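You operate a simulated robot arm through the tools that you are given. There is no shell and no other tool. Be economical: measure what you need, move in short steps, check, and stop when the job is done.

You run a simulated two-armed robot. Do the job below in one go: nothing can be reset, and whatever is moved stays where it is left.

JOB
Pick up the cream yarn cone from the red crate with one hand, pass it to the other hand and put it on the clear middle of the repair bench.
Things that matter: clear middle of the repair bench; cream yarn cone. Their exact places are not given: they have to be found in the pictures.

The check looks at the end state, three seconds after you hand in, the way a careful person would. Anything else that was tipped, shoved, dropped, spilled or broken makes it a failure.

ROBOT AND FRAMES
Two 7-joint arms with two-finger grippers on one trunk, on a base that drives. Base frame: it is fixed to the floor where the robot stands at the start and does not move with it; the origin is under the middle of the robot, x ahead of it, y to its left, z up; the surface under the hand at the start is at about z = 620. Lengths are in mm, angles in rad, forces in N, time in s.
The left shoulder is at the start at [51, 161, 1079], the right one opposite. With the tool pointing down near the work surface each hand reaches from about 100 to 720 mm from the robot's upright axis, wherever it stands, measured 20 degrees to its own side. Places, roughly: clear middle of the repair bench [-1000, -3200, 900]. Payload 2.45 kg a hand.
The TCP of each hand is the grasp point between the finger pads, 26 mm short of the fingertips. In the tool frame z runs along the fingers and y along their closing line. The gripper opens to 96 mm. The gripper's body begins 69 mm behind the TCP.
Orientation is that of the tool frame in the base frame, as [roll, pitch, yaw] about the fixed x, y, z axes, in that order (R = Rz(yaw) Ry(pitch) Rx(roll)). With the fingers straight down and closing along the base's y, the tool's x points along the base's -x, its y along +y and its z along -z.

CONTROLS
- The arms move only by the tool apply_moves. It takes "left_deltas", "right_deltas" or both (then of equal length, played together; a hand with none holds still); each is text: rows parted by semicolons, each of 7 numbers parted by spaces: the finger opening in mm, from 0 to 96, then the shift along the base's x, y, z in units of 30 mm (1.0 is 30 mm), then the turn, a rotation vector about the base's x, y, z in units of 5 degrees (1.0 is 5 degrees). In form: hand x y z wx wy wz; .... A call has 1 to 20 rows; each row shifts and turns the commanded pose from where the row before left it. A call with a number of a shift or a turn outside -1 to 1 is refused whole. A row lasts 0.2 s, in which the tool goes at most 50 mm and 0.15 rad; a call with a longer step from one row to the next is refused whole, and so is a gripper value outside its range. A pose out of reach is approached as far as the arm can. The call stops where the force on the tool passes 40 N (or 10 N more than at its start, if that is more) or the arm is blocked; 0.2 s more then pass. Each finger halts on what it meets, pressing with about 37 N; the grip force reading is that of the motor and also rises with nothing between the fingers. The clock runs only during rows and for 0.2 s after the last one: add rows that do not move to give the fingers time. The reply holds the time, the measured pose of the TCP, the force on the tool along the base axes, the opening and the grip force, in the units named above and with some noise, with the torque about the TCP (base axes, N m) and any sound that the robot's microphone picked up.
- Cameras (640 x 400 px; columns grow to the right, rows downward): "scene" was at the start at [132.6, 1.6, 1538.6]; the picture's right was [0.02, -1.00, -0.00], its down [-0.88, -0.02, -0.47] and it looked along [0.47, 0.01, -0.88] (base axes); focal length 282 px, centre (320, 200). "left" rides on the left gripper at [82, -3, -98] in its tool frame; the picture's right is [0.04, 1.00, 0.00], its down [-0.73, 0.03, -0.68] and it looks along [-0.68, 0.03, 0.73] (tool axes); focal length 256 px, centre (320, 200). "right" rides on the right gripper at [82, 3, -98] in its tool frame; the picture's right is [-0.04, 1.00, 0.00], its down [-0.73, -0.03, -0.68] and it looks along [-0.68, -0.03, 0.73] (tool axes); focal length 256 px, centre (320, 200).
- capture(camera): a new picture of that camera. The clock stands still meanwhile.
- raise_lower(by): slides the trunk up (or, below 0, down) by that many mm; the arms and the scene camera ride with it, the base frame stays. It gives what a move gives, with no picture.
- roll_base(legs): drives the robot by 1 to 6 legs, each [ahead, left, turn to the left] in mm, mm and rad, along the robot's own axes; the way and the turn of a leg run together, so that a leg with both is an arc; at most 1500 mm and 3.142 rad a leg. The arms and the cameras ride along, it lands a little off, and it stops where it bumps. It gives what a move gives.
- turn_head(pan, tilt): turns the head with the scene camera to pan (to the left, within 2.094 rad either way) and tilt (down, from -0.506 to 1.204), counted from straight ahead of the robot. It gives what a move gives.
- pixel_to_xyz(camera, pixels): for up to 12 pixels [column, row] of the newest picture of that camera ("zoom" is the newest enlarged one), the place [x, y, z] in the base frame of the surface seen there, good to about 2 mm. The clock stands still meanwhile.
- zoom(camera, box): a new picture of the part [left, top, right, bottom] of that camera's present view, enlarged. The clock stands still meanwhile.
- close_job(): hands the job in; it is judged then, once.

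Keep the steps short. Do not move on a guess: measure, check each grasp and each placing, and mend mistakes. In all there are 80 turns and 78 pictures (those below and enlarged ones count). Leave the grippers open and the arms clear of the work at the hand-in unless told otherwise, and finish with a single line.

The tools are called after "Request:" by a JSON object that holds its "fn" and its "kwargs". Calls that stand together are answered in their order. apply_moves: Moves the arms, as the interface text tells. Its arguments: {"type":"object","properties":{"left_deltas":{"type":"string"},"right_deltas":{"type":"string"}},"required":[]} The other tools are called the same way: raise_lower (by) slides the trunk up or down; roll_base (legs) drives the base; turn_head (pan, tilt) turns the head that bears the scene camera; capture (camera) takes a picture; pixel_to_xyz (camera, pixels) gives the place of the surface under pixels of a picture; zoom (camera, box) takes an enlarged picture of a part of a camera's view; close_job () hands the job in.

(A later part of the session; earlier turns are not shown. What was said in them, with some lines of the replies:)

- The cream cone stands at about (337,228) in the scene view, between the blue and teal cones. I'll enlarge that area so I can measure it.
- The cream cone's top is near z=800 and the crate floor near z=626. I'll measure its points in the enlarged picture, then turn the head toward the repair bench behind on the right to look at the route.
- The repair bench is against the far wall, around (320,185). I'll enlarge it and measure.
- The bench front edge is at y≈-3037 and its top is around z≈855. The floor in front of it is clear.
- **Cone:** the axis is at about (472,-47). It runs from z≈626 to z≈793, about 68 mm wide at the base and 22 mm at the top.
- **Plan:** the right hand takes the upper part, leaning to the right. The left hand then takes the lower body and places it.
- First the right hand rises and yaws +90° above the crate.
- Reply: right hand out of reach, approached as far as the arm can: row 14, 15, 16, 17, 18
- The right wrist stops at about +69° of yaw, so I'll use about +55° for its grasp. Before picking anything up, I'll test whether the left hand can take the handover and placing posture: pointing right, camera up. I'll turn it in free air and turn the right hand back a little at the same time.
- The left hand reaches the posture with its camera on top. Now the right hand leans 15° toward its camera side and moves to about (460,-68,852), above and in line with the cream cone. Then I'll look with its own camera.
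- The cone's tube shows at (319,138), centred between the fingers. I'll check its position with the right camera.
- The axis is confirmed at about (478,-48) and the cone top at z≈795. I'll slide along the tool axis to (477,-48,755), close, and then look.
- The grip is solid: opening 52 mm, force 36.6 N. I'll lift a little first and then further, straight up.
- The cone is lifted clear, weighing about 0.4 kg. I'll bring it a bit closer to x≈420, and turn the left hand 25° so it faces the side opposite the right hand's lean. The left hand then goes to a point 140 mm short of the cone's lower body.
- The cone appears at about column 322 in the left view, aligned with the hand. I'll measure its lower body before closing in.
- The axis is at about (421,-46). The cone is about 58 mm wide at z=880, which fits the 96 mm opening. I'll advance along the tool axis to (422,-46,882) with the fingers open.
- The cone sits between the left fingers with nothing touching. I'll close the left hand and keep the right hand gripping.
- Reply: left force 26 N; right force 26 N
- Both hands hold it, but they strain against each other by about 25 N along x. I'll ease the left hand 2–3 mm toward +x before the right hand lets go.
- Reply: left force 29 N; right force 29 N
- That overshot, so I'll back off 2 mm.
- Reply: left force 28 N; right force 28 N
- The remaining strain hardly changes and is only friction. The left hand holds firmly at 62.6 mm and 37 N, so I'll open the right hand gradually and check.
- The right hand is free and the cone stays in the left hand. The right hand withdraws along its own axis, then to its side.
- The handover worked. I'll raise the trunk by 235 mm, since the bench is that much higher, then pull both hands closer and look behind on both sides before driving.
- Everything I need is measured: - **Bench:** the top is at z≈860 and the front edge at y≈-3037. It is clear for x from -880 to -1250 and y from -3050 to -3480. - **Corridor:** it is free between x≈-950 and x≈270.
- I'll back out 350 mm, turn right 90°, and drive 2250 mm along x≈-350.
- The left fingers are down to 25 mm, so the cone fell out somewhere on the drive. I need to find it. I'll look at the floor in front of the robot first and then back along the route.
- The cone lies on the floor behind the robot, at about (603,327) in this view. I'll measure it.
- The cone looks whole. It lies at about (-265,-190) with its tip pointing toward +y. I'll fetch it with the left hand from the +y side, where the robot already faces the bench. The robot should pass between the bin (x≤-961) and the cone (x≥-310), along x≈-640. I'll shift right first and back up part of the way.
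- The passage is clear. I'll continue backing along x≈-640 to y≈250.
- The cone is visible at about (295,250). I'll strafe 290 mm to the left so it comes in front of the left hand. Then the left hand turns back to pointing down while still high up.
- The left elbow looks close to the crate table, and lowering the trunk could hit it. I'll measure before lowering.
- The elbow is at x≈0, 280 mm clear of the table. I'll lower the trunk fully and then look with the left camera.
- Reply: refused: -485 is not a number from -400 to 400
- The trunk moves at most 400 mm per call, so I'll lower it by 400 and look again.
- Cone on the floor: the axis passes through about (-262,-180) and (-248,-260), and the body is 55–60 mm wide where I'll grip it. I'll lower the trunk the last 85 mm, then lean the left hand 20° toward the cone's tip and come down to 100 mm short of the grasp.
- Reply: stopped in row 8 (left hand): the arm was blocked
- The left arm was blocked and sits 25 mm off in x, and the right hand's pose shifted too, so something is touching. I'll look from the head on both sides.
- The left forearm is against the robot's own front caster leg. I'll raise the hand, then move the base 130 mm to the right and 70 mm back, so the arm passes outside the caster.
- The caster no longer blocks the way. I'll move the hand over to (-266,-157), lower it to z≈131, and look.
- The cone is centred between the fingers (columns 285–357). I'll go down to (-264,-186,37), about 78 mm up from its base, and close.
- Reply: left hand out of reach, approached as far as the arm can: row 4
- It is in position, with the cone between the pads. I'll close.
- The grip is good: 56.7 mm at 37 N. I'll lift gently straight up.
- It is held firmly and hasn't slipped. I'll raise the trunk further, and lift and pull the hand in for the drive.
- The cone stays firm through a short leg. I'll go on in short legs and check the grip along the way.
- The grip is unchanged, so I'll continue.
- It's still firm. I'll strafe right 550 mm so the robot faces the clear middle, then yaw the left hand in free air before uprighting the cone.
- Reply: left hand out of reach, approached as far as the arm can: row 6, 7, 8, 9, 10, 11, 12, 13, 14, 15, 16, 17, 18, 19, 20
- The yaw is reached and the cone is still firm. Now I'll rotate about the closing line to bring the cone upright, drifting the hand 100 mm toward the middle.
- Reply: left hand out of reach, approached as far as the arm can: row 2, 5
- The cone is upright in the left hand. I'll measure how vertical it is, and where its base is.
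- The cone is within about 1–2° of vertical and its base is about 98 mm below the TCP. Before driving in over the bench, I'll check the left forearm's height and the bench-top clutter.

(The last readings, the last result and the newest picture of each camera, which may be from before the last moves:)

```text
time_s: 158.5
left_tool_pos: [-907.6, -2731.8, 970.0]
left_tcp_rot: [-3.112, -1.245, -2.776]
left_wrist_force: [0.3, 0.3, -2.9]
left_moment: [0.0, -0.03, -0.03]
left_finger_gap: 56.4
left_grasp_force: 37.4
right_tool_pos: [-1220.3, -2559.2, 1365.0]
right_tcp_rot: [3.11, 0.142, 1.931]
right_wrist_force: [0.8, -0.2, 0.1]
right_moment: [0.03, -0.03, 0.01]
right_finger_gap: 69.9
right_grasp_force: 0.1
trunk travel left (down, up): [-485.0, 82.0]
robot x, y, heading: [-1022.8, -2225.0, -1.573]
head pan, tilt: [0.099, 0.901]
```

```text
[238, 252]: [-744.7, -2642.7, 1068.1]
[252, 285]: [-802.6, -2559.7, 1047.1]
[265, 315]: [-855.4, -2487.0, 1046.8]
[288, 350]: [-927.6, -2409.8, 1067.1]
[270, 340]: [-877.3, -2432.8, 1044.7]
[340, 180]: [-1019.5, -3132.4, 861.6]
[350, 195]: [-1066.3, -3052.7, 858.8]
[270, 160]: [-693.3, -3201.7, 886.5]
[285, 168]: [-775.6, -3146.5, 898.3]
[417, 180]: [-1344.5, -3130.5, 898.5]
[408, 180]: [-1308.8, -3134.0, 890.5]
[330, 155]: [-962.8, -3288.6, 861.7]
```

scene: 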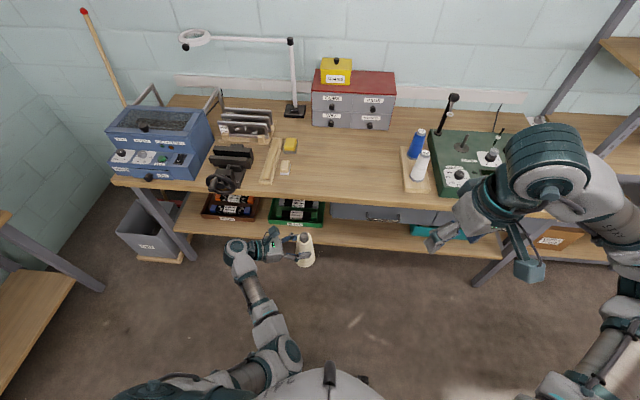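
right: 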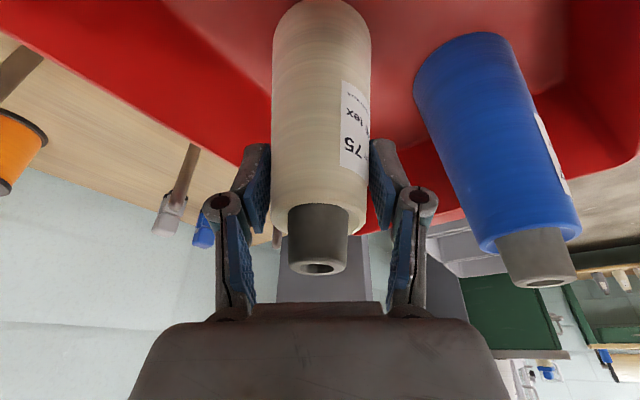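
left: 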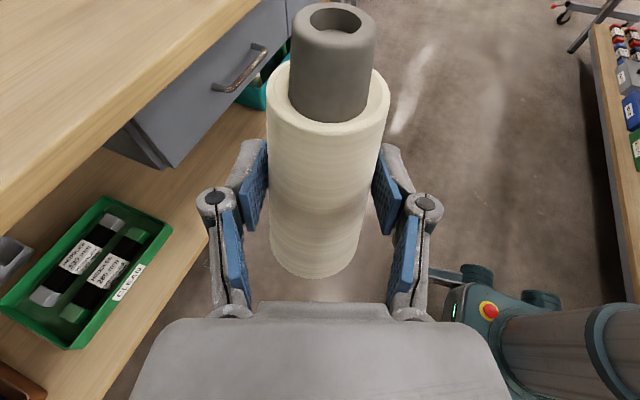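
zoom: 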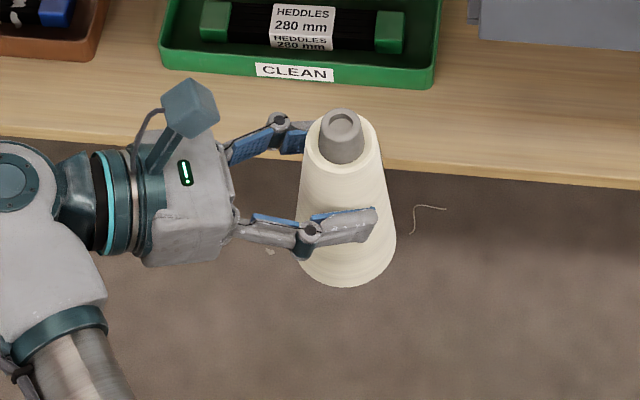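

The forearm underside is at about z=960, the bench is at z≈860, and the middle is clear. I'll raise the trunk 70 mm and drive in short legs so the cone comes over about (-1050,-3200).

Request:
{"fn": "raise_lower", "kwargs": {"by": 70}}

Request:
{"fn": "roll_base", "kwargs": {"legs": [[0, -130, 0], [230, 0, 0], [200, 0, 0]]}}

Request:
{"fn": "capture", "kwargs": {"camera": "scene"}}

Request:
{"fn": "capture", "kwargs": {"camera": "left"}}

```text
time_s: 159.6
left_tool_pos: [-913.5, -2732.7, 1042.6]
left_tcp_rot: [-3.123, -1.257, -2.773]
left_wrist_force: [0.5, 0.3, -3.4]
left_moment: [0.02, -0.05, -0.02]
left_finger_gap: 56.7
left_grasp_force: 37.1
right_tool_pos: [-1218.5, -2561.1, 1434.0]
right_tcp_rot: [3.112, 0.142, 1.931]
right_wrist_force: [-0.7, 0.3, 0.3]
right_moment: [0.02, -0.03, -0.02]
right_finger_gap: 69.7
right_grasp_force: 0.1
trunk travel left (down, up): [-555.0, 12.0]
robot x, y, heading: [-1017.0, -2224.0, -1.573]
head pan, tilt: [0.099, 0.901]
```

```text
time_s: 163.4
left_tool_pos: [-1095.2, -3154.8, 1050.1]
left_tcp_rot: [-3.061, -1.226, -2.831]
left_wrist_force: [-2.5, 1.2, -2.6]
left_moment: [0.0, -0.02, 0.04]
left_finger_gap: 56.4
left_grasp_force: 37.2
right_tool_pos: [-1414.9, -2979.3, 1428.3]
right_tcp_rot: [3.077, 0.161, 1.927]
right_wrist_force: [-0.3, -0.8, 0.9]
right_moment: [0.05, 0.01, -0.03]
right_finger_gap: 70.1
right_grasp_force: 0.1
trunk travel left (down, up): [-555.0, 12.0]
robot x, y, heading: [-1159.1, -2662.4, -1.569]
head pan, tilt: [0.099, 0.901]
```

```text
26 pictures are left
```

scene: 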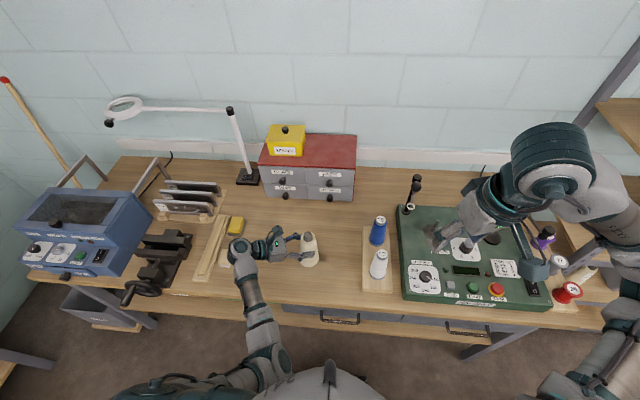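

```text
25 pictures are left
```

left: 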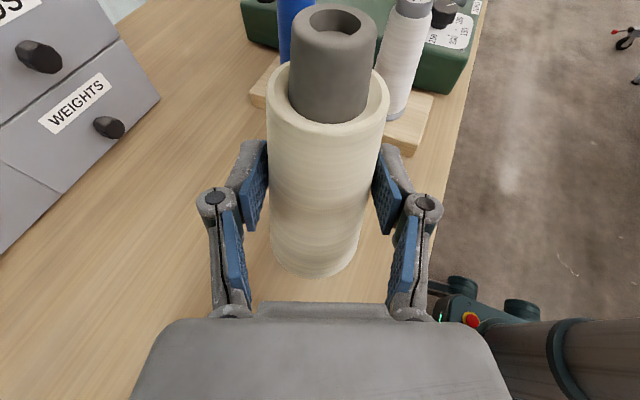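

The cone is over the bench, but closer to the thread tray than planned. I'll let it settle and shift the hand +55 mm in x and -45 mm in y.

Request:
{"fn": "apply_moves", "kwargs": {"left_deltas": "0 0 0 0 0 0 0;0 0.3 -0.2 0 0 0 0;0 0.5 -0.4 0 0 0 0;0 0.5 -0.4 0 0 0 0;0 0.5 -0.4 0 0 0 0;0 0 0 0 0 0 0;0 0 0 0 0 0 0"}}

Request:
{"fn": "capture", "kwargs": {"camera": "left"}}

Request:
{"fn": "pixel_to_xyz", "kwargs": {"camera": "left", "pixels": [[311, 20], [362, 20], [335, 6], [335, 34], [330, 140], [322, 200], [322, 240], [318, 268], [268, 130], [272, 200], [274, 240], [255, 280]]}}

```text
time_s: 165.2
left_tool_pos: [-1026.6, -3197.8, 1050.3]
left_tcp_rot: [-3.076, -1.237, -2.814]
left_wrist_force: [-2.6, 0.2, -2.1]
left_moment: [0.02, -0.04, 0.01]
left_finger_gap: 56.5
left_grasp_force: 36.3
right_tool_pos: [-1396.2, -2982.5, 1430.7]
right_tcp_rot: [3.089, 0.155, 1.927]
right_wrist_force: [-1.5, 0.9, -0.1]
right_moment: [0.02, -0.06, -0.02]
right_finger_gap: 69.9
right_grasp_force: 0.0
trunk travel left (down, up): [-555.0, 12.0]
robot x, y, heading: [-1158.4, -2659.2, -1.566]
head pan, tilt: [0.099, 0.901]
stopped in row 7 (left hand): the arm was blocked; the commanded pose is now the measured one
```

```text
24 pictures are left
```

left: 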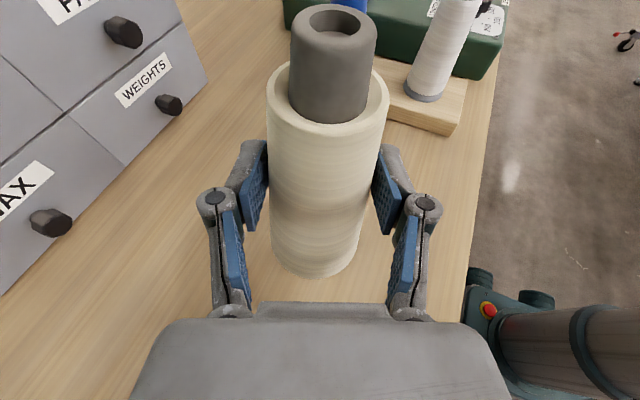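

```text
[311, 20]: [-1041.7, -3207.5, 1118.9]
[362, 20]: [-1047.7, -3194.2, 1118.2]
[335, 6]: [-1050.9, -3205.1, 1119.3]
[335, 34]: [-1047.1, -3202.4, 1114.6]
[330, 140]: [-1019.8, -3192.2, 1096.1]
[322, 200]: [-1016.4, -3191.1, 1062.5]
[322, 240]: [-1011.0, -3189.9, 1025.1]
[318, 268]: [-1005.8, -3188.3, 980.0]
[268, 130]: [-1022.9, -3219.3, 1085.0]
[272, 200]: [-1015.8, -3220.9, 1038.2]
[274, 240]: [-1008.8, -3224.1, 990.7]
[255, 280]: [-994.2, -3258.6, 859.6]
```

The arm reported being blocked, and both hands are shifted as if the robot leans about 2° to its right. Before lowering anything, I'll look for what is touching.

Request:
{"fn": "turn_head", "kwargs": {"pan": 0.5, "tilt": 1.2}}

Request:
{"fn": "capture", "kwargs": {"camera": "scene"}}

Request:
{"fn": "turn_head", "kwargs": {"pan": -0.6, "tilt": 1.2}}

Request:
{"fn": "capture", "kwargs": {"camera": "scene"}}

```text
time_s: 166.1
left_tool_pos: [-1003.6, -3198.6, 1047.9]
left_tcp_rot: [-3.094, -1.254, -2.794]
left_wrist_force: [0.6, -0.7, -2.2]
left_moment: [-0.02, -0.06, -0.01]
left_finger_gap: 56.6
left_grasp_force: 37.8
right_tool_pos: [-1364.1, -2983.0, 1435.9]
right_tcp_rot: [3.109, 0.149, 1.938]
right_wrist_force: [0.3, -0.2, -0.9]
right_moment: [0.02, 0.03, 0.01]
right_finger_gap: 70.1
right_grasp_force: 0.0
trunk travel left (down, up): [-555.0, 12.0]
robot x, y, heading: [-1153.5, -2656.4, -1.571]
head pan, tilt: [0.499, 1.201]
```

```text
23 pictures are left
```

scene: 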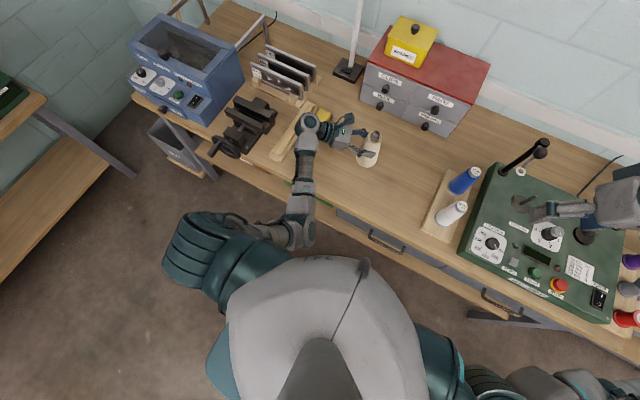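

```text
time_s: 167.4
left_tool_pos: [-1042.3, -3200.7, 1051.1]
left_tcp_rot: [-3.071, -1.223, -2.821]
left_wrist_force: [-1.8, -0.5, -2.5]
left_moment: [0.01, -0.03, 0.03]
left_finger_gap: 56.2
left_grasp_force: 36.3
right_tool_pos: [-1416.4, -2984.4, 1426.3]
right_tcp_rot: [3.074, 0.159, 1.924]
right_wrist_force: [-0.5, 0.3, 0.1]
right_moment: [0.01, -0.03, -0.01]
right_finger_gap: 70.1
right_grasp_force: 0.0
trunk travel left (down, up): [-555.0, 12.0]
robot x, y, heading: [-1159.9, -2654.4, -1.567]
head pan, tilt: [-0.6, 1.201]
```

```text
22 pictures are left
```

scene: 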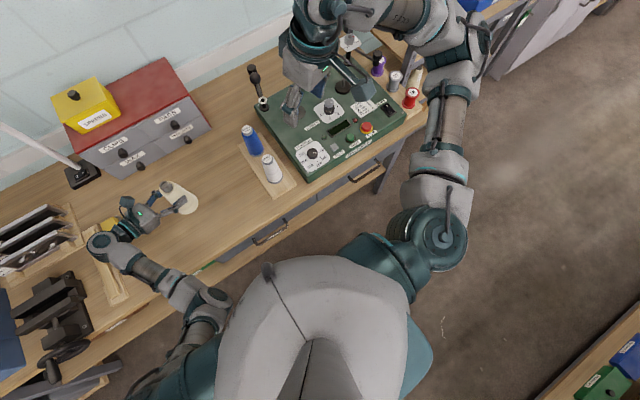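

The robot rocks by about 2° sideways because the trunk is almost at its top and the right arm sticks out. Nothing outside is touching. I'll lower the trunk by 50 mm, which leaves the cone about 40 mm above the bench, and see whether it steadies.

Request:
{"fn": "raise_lower", "kwargs": {"by": -45}}

Request:
{"fn": "apply_moves", "kwargs": {"left_deltas": "0 0 0 0 0 0 0;0 0 0 0 0 0 0;0 0 0 0 0 0 0;0 0 0 0 0 0 0;0 0 0 0 0 0 0"}}

Request:
{"fn": "apply_moves", "kwargs": {"left_deltas": "0 0 0 0 0 0 0;0 0 0 0 0 0 0;0 0 0 0 0 0 0;0 0 0 0 0 0 0;0 0 0 0 0 0 0"}}

```text
time_s: 168.3
left_tool_pos: [-1050.4, -3200.3, 1007.1]
left_tcp_rot: [-3.064, -1.219, -2.826]
left_wrist_force: [-2.1, 0.8, -2.3]
left_moment: [0.0, -0.12, 0.07]
left_finger_gap: 56.5
left_grasp_force: 37.5
right_tool_pos: [-1426.8, -2985.1, 1380.1]
right_tcp_rot: [3.069, 0.16, 1.925]
right_wrist_force: [-1.3, 0.0, -0.4]
right_moment: [0.01, -0.11, -0.02]
right_finger_gap: 69.9
right_grasp_force: 0.1
trunk travel left (down, up): [-510.0, 57.0]
robot x, y, heading: [-1165.3, -2656.7, -1.568]
head pan, tilt: [-0.6, 1.201]
```

```text
time_s: 169.5
left_tool_pos: [-999.2, -3200.0, 1002.0]
left_tcp_rot: [-3.101, -1.249, -2.787]
left_wrist_force: [-0.1, -0.8, -2.6]
left_moment: [0.04, -0.08, 0.04]
left_finger_gap: 56.4
left_grasp_force: 36.9
right_tool_pos: [-1365.0, -2985.6, 1390.2]
right_tcp_rot: [3.108, 0.147, 1.933]
right_wrist_force: [-0.5, -0.5, 0.0]
right_moment: [-0.01, 0.01, -0.01]
right_finger_gap: 70.1
right_grasp_force: 0.0
trunk travel left (down, up): [-510.0, 57.0]
robot x, y, heading: [-1150.6, -2656.5, -1.571]
head pan, tilt: [-0.6, 1.201]
```

```text
time_s: 170.9
left_tool_pos: [-998.4, -3196.6, 1005.1]
left_tcp_rot: [-3.084, -1.245, -2.8]
left_wrist_force: [0.3, 0.6, -2.7]
left_moment: [-0.03, -0.06, 0.03]
left_finger_gap: 56.3
left_grasp_force: 36.7
right_tool_pos: [-1365.4, -2978.7, 1391.4]
right_tcp_rot: [3.106, 0.157, 1.938]
right_wrist_force: [-0.7, 0.0, -0.5]
right_moment: [0.0, -0.06, 0.01]
right_finger_gap: 69.8
right_grasp_force: 0.1
trunk travel left (down, up): [-510.0, 57.0]
robot x, y, heading: [-1142.9, -2657.5, -1.568]
head pan, tilt: [-0.6, 1.201]
stopped in row 5 (left hand): the arm was blocked; the commanded pose is now the measured one
```

It still sways slowly. I'll tuck the right arm closer and lower to reduce the sideways load, then let it settle.

Request:
{"fn": "apply_moves", "kwargs": {"right_deltas": "70 0.2 0.2 -0.3 0 0 0;70 0.3 0.3 -0.5 0 0 0;70 0.3 0.3 -0.5 0 0 0;70 0.3 0.3 -0.5 0 0 0;70 0.3 0.3 -0.5 0 0 0;70 0.3 0.3 -0.5 0 0 0;70 0.3 0.3 -0.5 0 0 0;70 0.3 0.3 -0.5 0 0 0;70 0.3 0.3 -0.5 0 0 0;70 0.2 0.2 -0.3 0 0 0;70 0 0 0 0 0 0;70 0 0 0 0 0 0;70 0 0 0 0 0 0;70 0 0 0 0 0 0;70 0 0 0 0 0 0"}}

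Request:
{"fn": "apply_moves", "kwargs": {"right_deltas": "70 0 0 0 0 0 0;70 0 0 0 0 0 0;70 0 0 0 0 0 0;70 0 0 0 0 0 0"}}

Request:
{"fn": "apply_moves", "kwargs": {"right_deltas": "70 0 0 0 0 0 0;70 0 0 0 0 0 0;70 0 0 0 0 0 0;70 0 0 0 0 0 0"}}

Request:
{"fn": "apply_moves", "kwargs": {"right_deltas": "70 0 0 0 0 0 0;70 0 0 0 0 0 0;70 0 0 0 0 0 0;70 0 0 0 0 0 0"}}

```text
time_s: 174.3
left_tool_pos: [-966.4, -3195.4, 1001.2]
left_tcp_rot: [-3.118, -1.274, -2.768]
left_wrist_force: [1.2, 0.8, -2.7]
left_moment: [0.0, -0.01, -0.03]
left_finger_gap: 56.1
left_grasp_force: 37.0
right_tool_pos: [-1235.6, -2918.1, 1270.2]
right_tcp_rot: [3.136, 0.147, 1.944]
right_wrist_force: [-0.1, -0.6, 0.3]
right_moment: [-0.02, 0.03, 0.05]
right_finger_gap: 69.9
right_grasp_force: 0.1
right hand out of reach, approached as far as the arm can: row 8, 9, 10
trunk travel left (down, up): [-510.0, 57.0]
robot x, y, heading: [-1145.6, -2655.8, -1.569]
head pan, tilt: [-0.6, 1.201]
stopped in row 15 (right hand): the arm was blocked; the commanded pose is now the measured one
```

```text
time_s: 175.5
left_tool_pos: [-957.1, -3192.0, 1002.6]
left_tcp_rot: [-3.107, -1.274, -2.776]
left_wrist_force: [0.0, 0.1, -3.4]
left_moment: [0.05, -0.02, -0.03]
left_finger_gap: 56.2
left_grasp_force: 36.9
right_tool_pos: [-1225.6, -2912.2, 1274.1]
right_tcp_rot: [3.14, 0.147, 1.946]
right_wrist_force: [-0.3, -0.4, 1.1]
right_moment: [0.02, -0.03, 0.0]
right_finger_gap: 69.9
right_grasp_force: 0.1
trunk travel left (down, up): [-510.0, 57.0]
robot x, y, heading: [-1143.2, -2657.2, -1.565]
head pan, tilt: [-0.6, 1.201]
stopped in row 4 (right hand): the arm was blocked; the commanded pose is now the measured one
```

```text
time_s: 176.5
left_tool_pos: [-967.4, -3192.6, 1003.3]
left_tcp_rot: [-3.097, -1.27, -2.785]
left_wrist_force: [0.5, 0.1, -2.5]
left_moment: [-0.01, 0.03, -0.07]
left_finger_gap: 56.3
left_grasp_force: 37.0
right_tool_pos: [-1236.8, -2912.8, 1270.0]
right_tcp_rot: [3.133, 0.152, 1.943]
right_wrist_force: [0.1, 0.0, -0.1]
right_moment: [-0.01, 0.01, -0.01]
right_finger_gap: 70.0
right_grasp_force: 0.1
trunk travel left (down, up): [-510.0, 57.0]
robot x, y, heading: [-1136.9, -2655.0, -1.568]
head pan, tilt: [-0.6, 1.201]
```

```text
time_s: 177.5
left_tool_pos: [-977.6, -3192.7, 1005.0]
left_tcp_rot: [-3.089, -1.262, -2.795]
left_wrist_force: [0.2, 0.2, -2.1]
left_moment: [-0.02, -0.01, -0.01]
left_finger_gap: 56.1
left_grasp_force: 37.3
right_tool_pos: [-1250.6, -2912.6, 1269.8]
right_tcp_rot: [3.124, 0.154, 1.941]
right_wrist_force: [0.2, 0.6, -0.1]
right_moment: [0.04, 0.0, 0.03]
right_finger_gap: 69.9
right_grasp_force: 0.0
trunk travel left (down, up): [-510.0, 57.0]
robot x, y, heading: [-1141.8, -2655.8, -1.569]
head pan, tilt: [-0.6, 1.201]
```

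The sway is decaying but not gone. I'll wait about 8 seconds with everything still.

Request:
{"fn": "apply_moves", "kwargs": {"left_deltas": "0 0 0 0 0 0 0;0 0 0 0 0 0 0;0 0 0 0 0 0 0;0 0 0 0 0 0 0;0 0 0 0 0 0 0;0 0 0 0 0 0 0;0 0 0 0 0 0 0;0 0 0 0 0 0 0;0 0 0 0 0 0 0;0 0 0 0 0 0 0;0 0 0 0 0 0 0;0 0 0 0 0 0 0;0 0 0 0 0 0 0;0 0 0 0 0 0 0;0 0 0 0 0 0 0;0 0 0 0 0 0 0;0 0 0 0 0 0 0;0 0 0 0 0 0 0;0 0 0 0 0 0 0;0 0 0 0 0 0 0"}}

Request:
{"fn": "apply_moves", "kwargs": {"left_deltas": "0 0 0 0 0 0 0;0 0 0 0 0 0 0;0 0 0 0 0 0 0;0 0 0 0 0 0 0;0 0 0 0 0 0 0;0 0 0 0 0 0 0;0 0 0 0 0 0 0;0 0 0 0 0 0 0;0 0 0 0 0 0 0;0 0 0 0 0 0 0;0 0 0 0 0 0 0;0 0 0 0 0 0 0;0 0 0 0 0 0 0;0 0 0 0 0 0 0;0 0 0 0 0 0 0;0 0 0 0 0 0 0;0 0 0 0 0 0 0;0 0 0 0 0 0 0;0 0 0 0 0 0 0;0 0 0 0 0 0 0"}}

Request:
{"fn": "apply_moves", "kwargs": {"left_deltas": "0 0 0 0 0 0 0"}}

Request:
{"fn": "apply_moves", "kwargs": {"left_deltas": "0 0 0 0 0 0 0"}}

```text
time_s: 181.7
left_tool_pos: [-980.0, -3192.8, 1006.7]
left_tcp_rot: [-3.082, -1.256, -2.801]
left_wrist_force: [-0.6, -0.4, -2.7]
left_moment: [0.02, -0.05, -0.03]
left_finger_gap: 56.0
left_grasp_force: 36.6
right_tool_pos: [-1255.9, -2914.3, 1268.7]
right_tcp_rot: [3.121, 0.154, 1.939]
right_wrist_force: [0.9, 0.3, 0.1]
right_moment: [0.02, -0.02, 0.01]
right_finger_gap: 70.0
right_grasp_force: 0.1
trunk travel left (down, up): [-510.0, 57.0]
robot x, y, heading: [-1141.7, -2652.3, -1.568]
head pan, tilt: [-0.6, 1.201]
```

```text
time_s: 185.9
left_tool_pos: [-961.7, -3193.4, 1001.9]
left_tcp_rot: [-3.103, -1.272, -2.781]
left_wrist_force: [0.6, -0.2, -3.2]
left_moment: [-0.01, -0.01, -0.05]
left_finger_gap: 56.0
left_grasp_force: 37.1
right_tool_pos: [-1230.1, -2913.4, 1270.8]
right_tcp_rot: [3.136, 0.15, 1.944]
right_wrist_force: [0.0, -0.2, 0.4]
right_moment: [-0.02, -0.02, -0.02]
right_finger_gap: 70.1
right_grasp_force: 0.0
trunk travel left (down, up): [-510.0, 57.0]
robot x, y, heading: [-1136.4, -2659.6, -1.575]
head pan, tilt: [-0.6, 1.201]
```

```text
time_s: 186.3
left_tool_pos: [-1001.1, -3193.0, 1008.1]
left_tcp_rot: [-3.069, -1.245, -2.814]
left_wrist_force: [-1.8, 0.3, -2.7]
left_moment: [-0.04, -0.04, 0.0]
left_finger_gap: 56.0
left_grasp_force: 36.7
right_tool_pos: [-1277.7, -2913.8, 1267.3]
right_tcp_rot: [3.105, 0.161, 1.937]
right_wrist_force: [0.1, -0.2, -0.3]
right_moment: [0.05, 0.06, -0.01]
right_finger_gap: 69.8
right_grasp_force: 0.1
trunk travel left (down, up): [-510.0, 57.0]
robot x, y, heading: [-1147.2, -2658.9, -1.57]
head pan, tilt: [-0.6, 1.201]
```

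```text
time_s: 186.9
left_tool_pos: [-968.7, -3188.9, 1005.5]
left_tcp_rot: [-3.082, -1.261, -2.798]
left_wrist_force: [-0.1, -1.7, -1.7]
left_moment: [0.01, -0.06, -0.04]
left_finger_gap: 55.9
left_grasp_force: 37.0
right_tool_pos: [-1240.7, -2910.2, 1271.3]
right_tcp_rot: [3.127, 0.157, 1.944]
right_wrist_force: [0.1, 0.2, 0.3]
right_moment: [0.02, -0.04, 0.0]
right_finger_gap: 70.0
right_grasp_force: 0.1
trunk travel left (down, up): [-510.0, 57.0]
robot x, y, heading: [-1133.8, -2653.5, -1.568]
head pan, tilt: [-0.6, 1.201]
stopped in row 1 (left hand): the arm was blocked; the commanded pose is now the measured one
```

The sway continues at about ±20 mm, mostly along x, which is the finger direction. The opening is also creeping slowly, 56.7 → 55.9 mm, so I should not wait long. It was steady at lower trunk height, so I'll lower the trunk 25 mm and check twice.

Request:
{"fn": "raise_lower", "kwargs": {"by": -25}}

Request:
{"fn": "apply_moves", "kwargs": {"left_deltas": "0 0 0 0 0 0 0;0 0 0 0 0 0 0"}}

Request:
{"fn": "apply_moves", "kwargs": {"left_deltas": "0 0 0 0 0 0 0"}}

Request:
{"fn": "apply_moves", "kwargs": {"left_deltas": "0 0 0 0 0 0 0"}}

Request:
{"fn": "capture", "kwargs": {"camera": "left"}}

Request:
{"fn": "pixel_to_xyz", "kwargs": {"camera": "left", "pixels": [[335, 6], [335, 34], [330, 140], [322, 200], [322, 240], [318, 268], [268, 130], [272, 200], [274, 240], [255, 280]]}}

```text
time_s: 187.6
left_tool_pos: [-943.8, -3190.7, 977.9]
left_tcp_rot: [-3.104, -1.278, -2.775]
left_wrist_force: [0.3, -0.3, -3.4]
left_moment: [0.01, -0.03, -0.05]
left_finger_gap: 56.2
left_grasp_force: 37.5
right_tool_pos: [-1213.7, -2910.9, 1248.9]
right_tcp_rot: [-3.14, 0.15, 1.949]
right_wrist_force: [0.7, -0.3, 0.7]
right_moment: [-0.02, 0.06, 0.0]
right_finger_gap: 70.0
right_grasp_force: 0.1
trunk travel left (down, up): [-485.0, 82.0]
robot x, y, heading: [-1132.1, -2656.0, -1.569]
head pan, tilt: [-0.6, 1.201]
```

```text
time_s: 188.2
left_tool_pos: [-982.1, -3191.8, 984.3]
left_tcp_rot: [-3.073, -1.25, -2.81]
left_wrist_force: [0.3, 0.1, -3.1]
left_moment: [0.02, 0.01, 0.0]
left_finger_gap: 56.2
left_grasp_force: 37.2
right_tool_pos: [-1259.5, -2910.8, 1243.8]
right_tcp_rot: [3.117, 0.159, 1.942]
right_wrist_force: [0.2, 0.7, -0.4]
right_moment: [0.0, 0.0, -0.02]
right_finger_gap: 70.1
right_grasp_force: 0.0
trunk travel left (down, up): [-485.0, 82.0]
robot x, y, heading: [-1138.5, -2658.4, -1.569]
head pan, tilt: [-0.6, 1.201]
```

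```text
time_s: 188.6
left_tool_pos: [-948.4, -3189.2, 977.7]
left_tcp_rot: [-3.107, -1.278, -2.773]
left_wrist_force: [1.8, 0.0, -3.1]
left_moment: [0.0, 0.01, -0.07]
left_finger_gap: 56.3
left_grasp_force: 36.5
right_tool_pos: [-1216.0, -2910.6, 1247.3]
right_tcp_rot: [3.138, 0.149, 1.95]
right_wrist_force: [0.9, 0.7, 0.3]
right_moment: [-0.02, 0.03, 0.03]
right_finger_gap: 70.4
right_grasp_force: 0.1
trunk travel left (down, up): [-485.0, 82.0]
robot x, y, heading: [-1129.2, -2655.2, -1.573]
head pan, tilt: [-0.6, 1.201]
```

```text
time_s: 189.0
left_tool_pos: [-992.3, -3189.5, 985.5]
left_tcp_rot: [-3.062, -1.243, -2.819]
left_wrist_force: [-0.9, -0.1, -1.8]
left_moment: [-0.02, -0.03, 0.05]
left_finger_gap: 56.0
left_grasp_force: 37.4
right_tool_pos: [-1270.1, -2911.2, 1243.6]
right_tcp_rot: [3.107, 0.163, 1.94]
right_wrist_force: [-1.3, -0.5, -0.4]
right_moment: [-0.02, -0.08, 0.04]
right_finger_gap: 70.0
right_grasp_force: 0.0
trunk travel left (down, up): [-485.0, 82.0]
robot x, y, heading: [-1138.4, -2656.8, -1.567]
head pan, tilt: [-0.6, 1.201]
```

```text
21 pictures are left
```

left: 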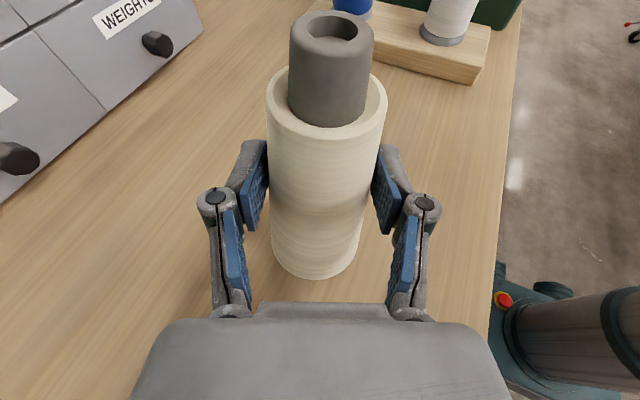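

```text
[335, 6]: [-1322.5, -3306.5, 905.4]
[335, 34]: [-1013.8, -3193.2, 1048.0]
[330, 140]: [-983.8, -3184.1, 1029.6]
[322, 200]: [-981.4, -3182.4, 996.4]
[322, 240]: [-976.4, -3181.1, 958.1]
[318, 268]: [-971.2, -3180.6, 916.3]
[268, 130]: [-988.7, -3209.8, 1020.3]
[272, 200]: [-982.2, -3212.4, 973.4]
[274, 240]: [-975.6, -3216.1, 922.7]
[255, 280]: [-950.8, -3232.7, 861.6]
```

The sway persists with a period of about 0.8 s, so it is the base rocking. A small base move may re-seat it. I'll back up 30 mm, with the cone about 20 mm above the bench and free.

Request:
{"fn": "roll_base", "kwargs": {"legs": [[-30, 0, 0]]}}

Request:
{"fn": "apply_moves", "kwargs": {"left_deltas": "0 0 0 0 0 0 0"}}

Request:
{"fn": "apply_moves", "kwargs": {"left_deltas": "0 0 0 0 0 0 0"}}

Request:
{"fn": "apply_moves", "kwargs": {"left_deltas": "0 0 0 0 0 0 0"}}

```text
time_s: 189.8
left_tool_pos: [-989.2, -3166.2, 980.9]
left_tcp_rot: [-3.09, -1.249, -2.797]
left_wrist_force: [-1.0, 0.1, -3.8]
left_moment: [0.01, -0.02, 0.05]
left_finger_gap: 55.8
left_grasp_force: 37.3
right_tool_pos: [-1264.5, -2887.2, 1243.3]
right_tcp_rot: [3.11, 0.154, 1.935]
right_wrist_force: [0.3, -1.2, -1.2]
right_moment: [0.03, 0.0, -0.02]
right_finger_gap: 70.1
right_grasp_force: 0.0
trunk travel left (down, up): [-485.0, 82.0]
robot x, y, heading: [-1139.4, -2624.5, -1.575]
head pan, tilt: [-0.6, 1.201]
```

```text
time_s: 190.2
left_tool_pos: [-972.2, -3155.1, 983.1]
left_tcp_rot: [-3.074, -1.263, -2.807]
left_wrist_force: [0.2, -0.3, -3.2]
left_moment: [0.01, -0.06, -0.03]
left_finger_gap: 56.2
left_grasp_force: 37.3
right_tool_pos: [-1245.5, -2875.3, 1246.4]
right_tcp_rot: [3.127, 0.16, 1.941]
right_wrist_force: [0.2, -0.7, 0.7]
right_moment: [-0.02, -0.01, -0.02]
right_finger_gap: 70.1
right_grasp_force: 0.0
trunk travel left (down, up): [-485.0, 82.0]
robot x, y, heading: [-1140.6, -2624.3, -1.565]
head pan, tilt: [-0.6, 1.201]
```

```text
time_s: 190.7
left_tool_pos: [-980.3, -3158.3, 984.2]
left_tcp_rot: [-3.069, -1.26, -2.812]
left_wrist_force: [-0.3, -0.5, -2.9]
left_moment: [0.01, -0.03, -0.01]
left_finger_gap: 56.1
left_grasp_force: 37.2
right_tool_pos: [-1253.1, -2877.1, 1246.6]
right_tcp_rot: [3.123, 0.159, 1.938]
right_wrist_force: [-0.2, 0.0, -0.3]
right_moment: [0.0, 0.02, 0.0]
right_finger_gap: 70.0
right_grasp_force: 0.0
trunk travel left (down, up): [-485.0, 82.0]
robot x, y, heading: [-1143.5, -2623.2, -1.565]
head pan, tilt: [-0.6, 1.201]
```

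```text
time_s: 191.1
left_tool_pos: [-989.0, -3159.9, 984.0]
left_tcp_rot: [-3.069, -1.252, -2.815]
left_wrist_force: [-1.0, 0.4, -3.2]
left_moment: [-0.02, -0.01, 0.0]
left_finger_gap: 56.0
left_grasp_force: 37.4
right_tool_pos: [-1265.0, -2877.9, 1243.3]
right_tcp_rot: [3.112, 0.161, 1.936]
right_wrist_force: [0.5, 0.6, 0.3]
right_moment: [0.01, 0.02, -0.02]
right_finger_gap: 69.6
right_grasp_force: 0.2
trunk travel left (down, up): [-485.0, 82.0]
robot x, y, heading: [-1143.3, -2629.6, -1.568]
head pan, tilt: [-0.6, 1.201]
```

The sway is much smaller now. The cone is at about (-996,-3163). I'll nudge it 30 mm deeper toward the stated middle, let it settle, and look.

Request:
{"fn": "apply_moves", "kwargs": {"left_deltas": "0 0 -0.2 0 0 0 0;0 0 -0.3 0 0 0 0;0 0 -0.3 0 0 0 0;0 0 -0.2 0 0 0 0;0 0 0 0 0 0 0;0 0 0 0 0 0 0"}}

Request:
{"fn": "apply_moves", "kwargs": {"left_deltas": "0 0 0 0 0 0 0"}}

Request:
{"fn": "zoom", "kwargs": {"camera": "scene", "box": [80, 140, 280, 265]}}

Request:
{"fn": "pixel_to_xyz", "kwargs": {"camera": "scene", "pixels": [[188, 200], [180, 197], [175, 192], [185, 215], [200, 190]]}}

```text
time_s: 192.4
left_tool_pos: [-973.3, -3188.8, 983.8]
left_tcp_rot: [-3.08, -1.265, -2.807]
left_wrist_force: [0.3, 0.5, -2.7]
left_moment: [0.05, -0.01, -0.01]
left_finger_gap: 56.0
left_grasp_force: 36.9
right_tool_pos: [-1243.9, -2877.6, 1245.8]
right_tcp_rot: [3.128, 0.156, 1.938]
right_wrist_force: [-0.9, -0.4, 0.0]
right_moment: [-0.01, -0.03, 0.01]
right_finger_gap: 70.0
right_grasp_force: 0.0
trunk travel left (down, up): [-485.0, 82.0]
robot x, y, heading: [-1139.8, -2623.2, -1.565]
head pan, tilt: [-0.6, 1.201]
```

```text
time_s: 192.8
left_tool_pos: [-995.5, -3188.8, 985.8]
left_tcp_rot: [-3.062, -1.25, -2.82]
left_wrist_force: [-1.3, -0.6, -2.4]
left_moment: [0.03, -0.03, 0.01]
left_finger_gap: 55.8
left_grasp_force: 37.2
right_tool_pos: [-1270.4, -2878.1, 1244.0]
right_tcp_rot: [3.111, 0.163, 1.934]
right_wrist_force: [-0.2, -0.3, 0.3]
right_moment: [0.05, 0.01, 0.03]
right_finger_gap: 69.7
right_grasp_force: 0.1
trunk travel left (down, up): [-485.0, 82.0]
robot x, y, heading: [-1147.0, -2625.5, -1.571]
head pan, tilt: [-0.6, 1.201]
```

```text
3.20 times, centred on (180, 202) of scene
```

zoom: 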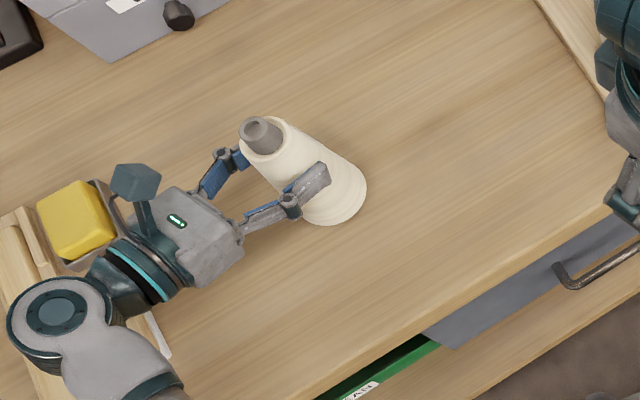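

```text
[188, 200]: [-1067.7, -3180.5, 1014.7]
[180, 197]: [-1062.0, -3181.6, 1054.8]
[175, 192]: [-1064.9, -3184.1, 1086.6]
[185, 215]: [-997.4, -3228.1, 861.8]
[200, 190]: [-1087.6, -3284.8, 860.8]
```

The cone looks upright in the hand with clear bench under it. I'll lower 12 mm and then go in small steps, watching the vertical force for contact.

Request:
{"fn": "apply_moves", "kwargs": {"left_deltas": "0 0 0 -0.1 0 0 0;0 0 0 -0.15 0 0 0;0 0 0 -0.15 0 0 0"}}

Request:
{"fn": "apply_moves", "kwargs": {"left_deltas": "0 0 0 -0.1 0 0 0;0 0 0 0 0 0 0"}}

Request:
{"fn": "apply_moves", "kwargs": {"left_deltas": "0 0 0 -0.1 0 0 0;0 0 0 0 0 0 0"}}

Request:
{"fn": "capture", "kwargs": {"camera": "left"}}

```text
time_s: 193.7
left_tool_pos: [-995.2, -3189.3, 973.9]
left_tcp_rot: [-3.062, -1.25, -2.825]
left_wrist_force: [-0.1, 0.6, -2.0]
left_moment: [0.0, -0.02, -0.01]
left_finger_gap: 55.9
left_grasp_force: 37.7
right_tool_pos: [-1271.2, -2877.9, 1243.4]
right_tcp_rot: [3.109, 0.161, 1.934]
right_wrist_force: [-0.4, 0.0, -0.7]
right_moment: [-0.02, 0.02, -0.03]
right_finger_gap: 70.1
right_grasp_force: 0.1
trunk travel left (down, up): [-485.0, 82.0]
robot x, y, heading: [-1144.1, -2627.1, -1.573]
head pan, tilt: [-0.6, 1.201]
```

```text
time_s: 194.2
left_tool_pos: [-968.2, -3188.5, 967.4]
left_tcp_rot: [-3.086, -1.266, -2.798]
left_wrist_force: [1.9, 0.2, -3.3]
left_moment: [-0.01, -0.05, -0.06]
left_finger_gap: 56.1
left_grasp_force: 36.8
right_tool_pos: [-1238.2, -2877.0, 1247.5]
right_tcp_rot: [3.129, 0.155, 1.942]
right_wrist_force: [-0.1, 0.4, 0.0]
right_moment: [-0.04, 0.0, 0.02]
right_finger_gap: 70.2
right_grasp_force: 0.0
trunk travel left (down, up): [-485.0, 82.0]
robot x, y, heading: [-1138.2, -2626.3, -1.568]
head pan, tilt: [-0.6, 1.201]
```

```text
time_s: 194.8
left_tool_pos: [-981.5, -3188.2, 966.2]
left_tcp_rot: [-3.07, -1.256, -2.813]
left_wrist_force: [-1.0, 0.2, -2.0]
left_moment: [-0.01, -0.04, 0.01]
left_finger_gap: 56.0
left_grasp_force: 36.9
right_tool_pos: [-1255.9, -2879.0, 1245.3]
right_tcp_rot: [3.118, 0.158, 1.938]
right_wrist_force: [-0.3, 0.3, -0.2]
right_moment: [0.06, 0.05, 0.0]
right_finger_gap: 69.9
right_grasp_force: 0.1
trunk travel left (down, up): [-485.0, 82.0]
robot x, y, heading: [-1140.7, -2625.7, -1.57]
head pan, tilt: [-0.6, 1.201]
```

```text
19 pictures are left
```

left: 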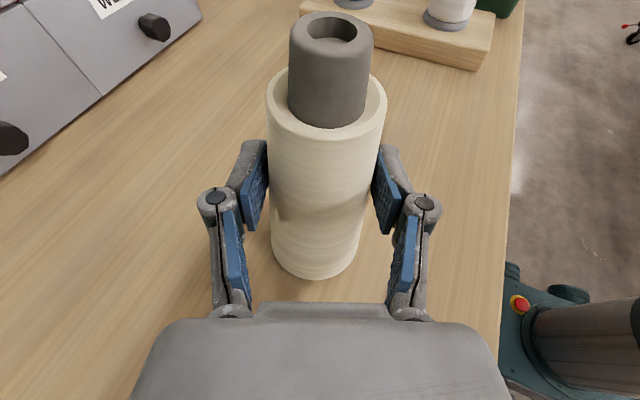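

Request:
{"fn": "pixel_to_xyz", "kwargs": {"camera": "left", "pixels": [[312, 30], [364, 28], [335, 43], [330, 15], [318, 273], [330, 140], [322, 240]]}}

```text
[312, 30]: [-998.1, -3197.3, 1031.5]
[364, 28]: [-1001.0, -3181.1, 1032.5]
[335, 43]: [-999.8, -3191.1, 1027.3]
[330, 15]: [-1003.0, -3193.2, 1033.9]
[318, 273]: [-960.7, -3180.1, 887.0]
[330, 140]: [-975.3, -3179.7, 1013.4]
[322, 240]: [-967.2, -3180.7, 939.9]
```

The cone top is at z≈1032.5, so the base is at about 863.5 and the bench at 861. I'll make the last few millimetres in tiny steps.

Request:
{"fn": "apply_moves", "kwargs": {"left_deltas": "0 0 0 -0.07 0 0 0;0 0 0 0 0 0 0"}}

Request:
{"fn": "apply_moves", "kwargs": {"left_deltas": "0 0 0 -0.05 0 0 0;0 0 0 0 0 0 0"}}

```text
time_s: 195.4
left_tool_pos: [-989.3, -3187.3, 964.5]
left_tcp_rot: [-3.069, -1.254, -2.816]
left_wrist_force: [-1.4, 0.4, -2.7]
left_moment: [0.02, 0.01, 0.03]
left_finger_gap: 55.7
left_grasp_force: 37.4
right_tool_pos: [-1263.3, -2878.0, 1245.1]
right_tcp_rot: [3.116, 0.161, 1.936]
right_wrist_force: [0.5, 0.5, 0.5]
right_moment: [-0.01, -0.01, 0.0]
right_finger_gap: 70.1
right_grasp_force: 0.0
trunk travel left (down, up): [-485.0, 82.0]
robot x, y, heading: [-1142.6, -2627.9, -1.574]
head pan, tilt: [-0.6, 1.201]
```

```text
time_s: 196.1
left_tool_pos: [-972.6, -3188.4, 963.5]
left_tcp_rot: [-3.07, -1.27, -2.812]
left_wrist_force: [-6.1, -1.3, 8.7]
left_moment: [0.24, 0.75, 0.12]
left_finger_gap: 55.8
left_grasp_force: 36.9
right_tool_pos: [-1244.2, -2876.6, 1247.2]
right_tcp_rot: [3.126, 0.158, 1.94]
right_wrist_force: [0.6, 0.3, -0.1]
right_moment: [0.03, 0.04, 0.01]
right_finger_gap: 70.3
right_grasp_force: 0.1
trunk travel left (down, up): [-485.0, 82.0]
robot x, y, heading: [-1135.6, -2629.5, -1.569]
head pan, tilt: [-0.6, 1.201]
```

Contact: the vertical force has changed from -3 N to +8.7 N. I'll wait a moment to see whether contact damps the sway.

Request:
{"fn": "apply_moves", "kwargs": {"left_deltas": "0 0 0 -0.03 0 0 0;0 0 0 0 0 0 0;0 0 0 0 0 0 0"}}

Request:
{"fn": "apply_moves", "kwargs": {"left_deltas": "0 0 0 0 0 0 0"}}

Request:
{"fn": "capture", "kwargs": {"camera": "left"}}

Request:
{"fn": "pixel_to_xyz", "kwargs": {"camera": "left", "pixels": [[312, 30], [364, 28], [330, 15], [330, 140], [322, 200], [322, 240], [318, 272], [268, 130], [272, 200], [274, 240]]}}

```text
time_s: 196.8
left_tool_pos: [-982.2, -3188.6, 964.3]
left_tcp_rot: [-3.074, -1.264, -2.813]
left_wrist_force: [-9.7, -1.7, 16.4]
left_moment: [0.32, 1.56, 0.25]
left_finger_gap: 55.6
left_grasp_force: 36.6
right_tool_pos: [-1253.7, -2877.1, 1246.0]
right_tcp_rot: [3.121, 0.157, 1.938]
right_wrist_force: [0.5, 0.3, 0.0]
right_moment: [-0.04, -0.04, 0.02]
right_finger_gap: 70.0
right_grasp_force: 0.1
trunk travel left (down, up): [-485.0, 82.0]
robot x, y, heading: [-1141.4, -2628.6, -1.563]
head pan, tilt: [-0.6, 1.201]
```

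```text
time_s: 197.2
left_tool_pos: [-983.5, -3187.4, 964.5]
left_tcp_rot: [-3.06, -1.257, -2.822]
left_wrist_force: [-2.0, -2.3, 19.0]
left_moment: [0.2, 0.79, 0.15]
left_finger_gap: 56.0
left_grasp_force: 37.3
right_tool_pos: [-1256.6, -2876.2, 1246.4]
right_tcp_rot: [3.118, 0.161, 1.939]
right_wrist_force: [-0.1, -0.4, -0.2]
right_moment: [0.0, 0.0, 0.02]
right_finger_gap: 69.9
right_grasp_force: 0.1
trunk travel left (down, up): [-485.0, 82.0]
robot x, y, heading: [-1141.5, -2626.3, -1.566]
head pan, tilt: [-0.6, 1.201]
```

```text
18 pictures are left
```

left: 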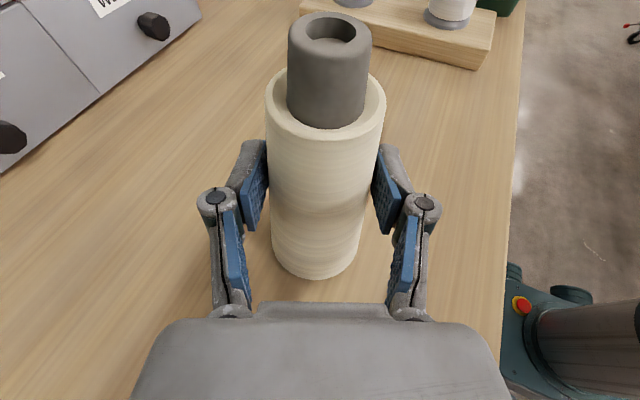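

```text
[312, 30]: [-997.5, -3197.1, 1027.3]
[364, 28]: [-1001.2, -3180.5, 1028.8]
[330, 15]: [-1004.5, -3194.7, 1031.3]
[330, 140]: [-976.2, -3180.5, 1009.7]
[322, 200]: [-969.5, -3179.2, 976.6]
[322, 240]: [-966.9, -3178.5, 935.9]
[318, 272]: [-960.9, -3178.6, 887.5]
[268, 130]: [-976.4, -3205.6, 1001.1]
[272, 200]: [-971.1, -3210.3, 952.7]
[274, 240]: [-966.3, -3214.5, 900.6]
```

Contact has damped the sway. The hand is steady at x≈-983, the cone stands vertical within 1°, and its base is on the bench. I'll open now and withdraw straight back along the fingers in the same call.

Request:
{"fn": "apply_moves", "kwargs": {"left_deltas": "64 0 0 0 0 0 0;96 0 0 0 0 0 0;96 0 0 0 0 0 0;96 0.6 0.2 0.22 0 0 0;96 0.7 0.23 0.25 0 0 0;96 0.7 0.23 0.25 0 0 0;96 0.7 0.23 0.25 0 0 0;96 0.6 0.2 0.22 0 0 0;96 0 0.2 0.8 0 0 0;96 0 0.2 0.8 0 0 0;96 0 0 0 0 0 0"}}

Request:
{"fn": "capture", "kwargs": {"camera": "left"}}

Request:
{"fn": "capture", "kwargs": {"camera": "scene"}}

```text
time_s: 199.7
left_tool_pos: [-881.3, -3143.8, 1045.2]
left_tcp_rot: [-3.074, -1.26, -2.808]
left_wrist_force: [-0.5, 0.0, 0.5]
left_moment: [-0.02, 0.01, 0.03]
left_finger_gap: 96.0
left_grasp_force: 0.1
right_tool_pos: [-1252.8, -2877.3, 1246.3]
right_tcp_rot: [3.121, 0.16, 1.937]
right_wrist_force: [0.0, -0.8, 0.8]
right_moment: [-0.01, 0.0, 0.01]
right_finger_gap: 69.9
right_grasp_force: 0.0
trunk travel left (down, up): [-485.0, 82.0]
robot x, y, heading: [-1141.8, -2626.4, -1.568]
head pan, tilt: [-0.6, 1.201]
```

```text
17 pictures are left
```

left: 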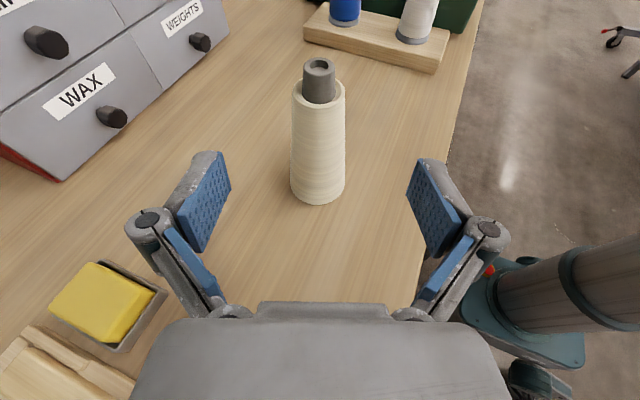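

```text
16 pictures are left
```

scene: 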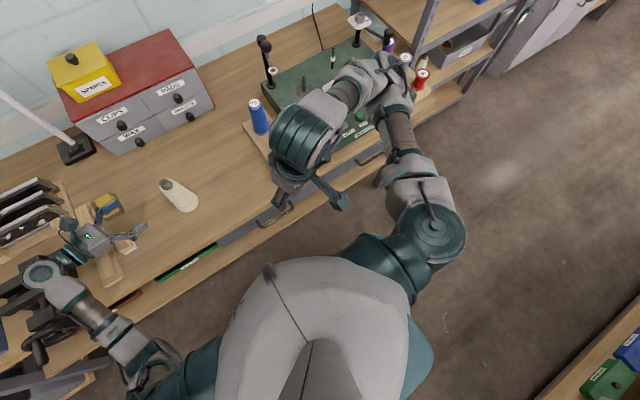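

The cone stands upright on the clear middle and the left hand is empty. I'll raise the left hand, back the base away so both arms clear the bench, then do a final check.

Request:
{"fn": "apply_moves", "kwargs": {"left_deltas": "96 0 0 0.8 0 0 0;96 0 0 0.8 0 0 0;96 0 0 0.8 0 0 0;96 0 0 0.8 0 0 0;96 0 0 0 0 0 0", "right_deltas": "80 0 0 0.5 0 0 0;96 0 0 0.5 0 0 0;96 0 0 0.5 0 0 0;96 0 0 0.5 0 0 0;96 0 0 0 0 0 0"}}

Request:
{"fn": "roll_base", "kwargs": {"legs": [[-200, 0, 0], [-200, 0, 0]]}}

Request:
{"fn": "turn_head", "kwargs": {"pan": 0.1, "tilt": 0.75}}

Request:
{"fn": "capture", "kwargs": {"camera": "scene"}}

Request:
{"fn": "zoom", "kwargs": {"camera": "scene", "box": [200, 100, 440, 250]}}

```text
time_s: 200.8
left_tool_pos: [-879.8, -3144.0, 1140.3]
left_tcp_rot: [-3.075, -1.26, -2.809]
left_wrist_force: [0.2, 0.5, -0.3]
left_moment: [-0.02, -0.01, 0.0]
left_finger_gap: 96.0
left_grasp_force: 0.1
right_tool_pos: [-1252.9, -2879.0, 1306.6]
right_tcp_rot: [3.121, 0.158, 1.938]
right_wrist_force: [-0.9, 0.3, 0.1]
right_moment: [0.04, 0.02, 0.03]
right_finger_gap: 96.0
right_grasp_force: 0.0
trunk travel left (down, up): [-485.0, 82.0]
robot x, y, heading: [-1143.0, -2624.8, -1.566]
head pan, tilt: [-0.6, 1.201]
```

```text
time_s: 203.7
left_tool_pos: [-882.6, -2743.1, 1139.3]
left_tcp_rot: [-3.082, -1.257, -2.805]
left_wrist_force: [0.8, 0.4, 0.0]
left_moment: [0.0, -0.02, -0.02]
left_finger_gap: 95.9
left_grasp_force: 0.0
right_tool_pos: [-1253.3, -2478.5, 1304.4]
right_tcp_rot: [3.12, 0.154, 1.937]
right_wrist_force: [0.4, 0.8, 0.1]
right_moment: [-0.01, 0.01, 0.03]
right_finger_gap: 95.9
right_grasp_force: 0.0
trunk travel left (down, up): [-485.0, 82.0]
robot x, y, heading: [-1139.3, -2225.2, -1.569]
head pan, tilt: [-0.6, 1.201]
```

```text
time_s: 204.7
left_tool_pos: [-882.5, -2738.8, 1142.0]
left_tcp_rot: [-3.065, -1.259, -2.82]
left_wrist_force: [0.1, 0.0, 0.0]
left_moment: [0.02, -0.02, 0.01]
left_finger_gap: 96.0
left_grasp_force: 0.0
right_tool_pos: [-1254.0, -2472.4, 1307.0]
right_tcp_rot: [3.123, 0.16, 1.935]
right_wrist_force: [0.5, -0.4, -1.0]
right_moment: [-0.04, 0.02, 0.02]
right_finger_gap: 96.2
right_grasp_force: 0.0
trunk travel left (down, up): [-485.0, 82.0]
robot x, y, heading: [-1141.5, -2224.0, -1.574]
head pan, tilt: [0.099, 0.75]
```

```text
15 pictures are left
```

scene: 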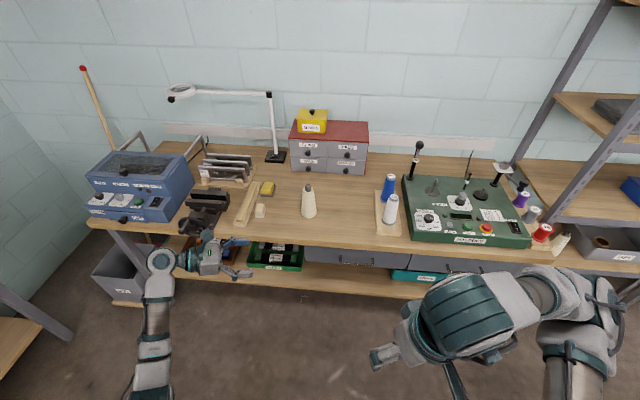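

```text
2.67 times, centred on (320, 175) of scene
```

zoom: 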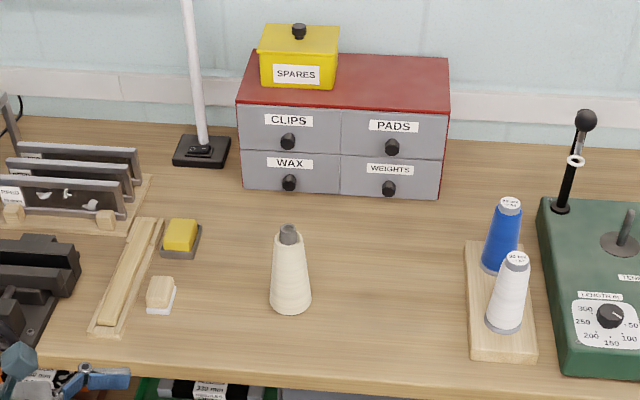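

The cone stands upright in the clear middle of the bench. Its neighbours look unmoved, both grippers are open and the arms are clear, so I'm handing in.

Request:
{"fn": "close_job", "kwargs": {}}

```text
The job is handed in.
```

The cream yarn cone stands upright on the clear middle of the repair bench, passed from right hand to left; the left hand dropped it once on the drive and picked it off the floor with no damage seen, and nothing else looked disturbed.
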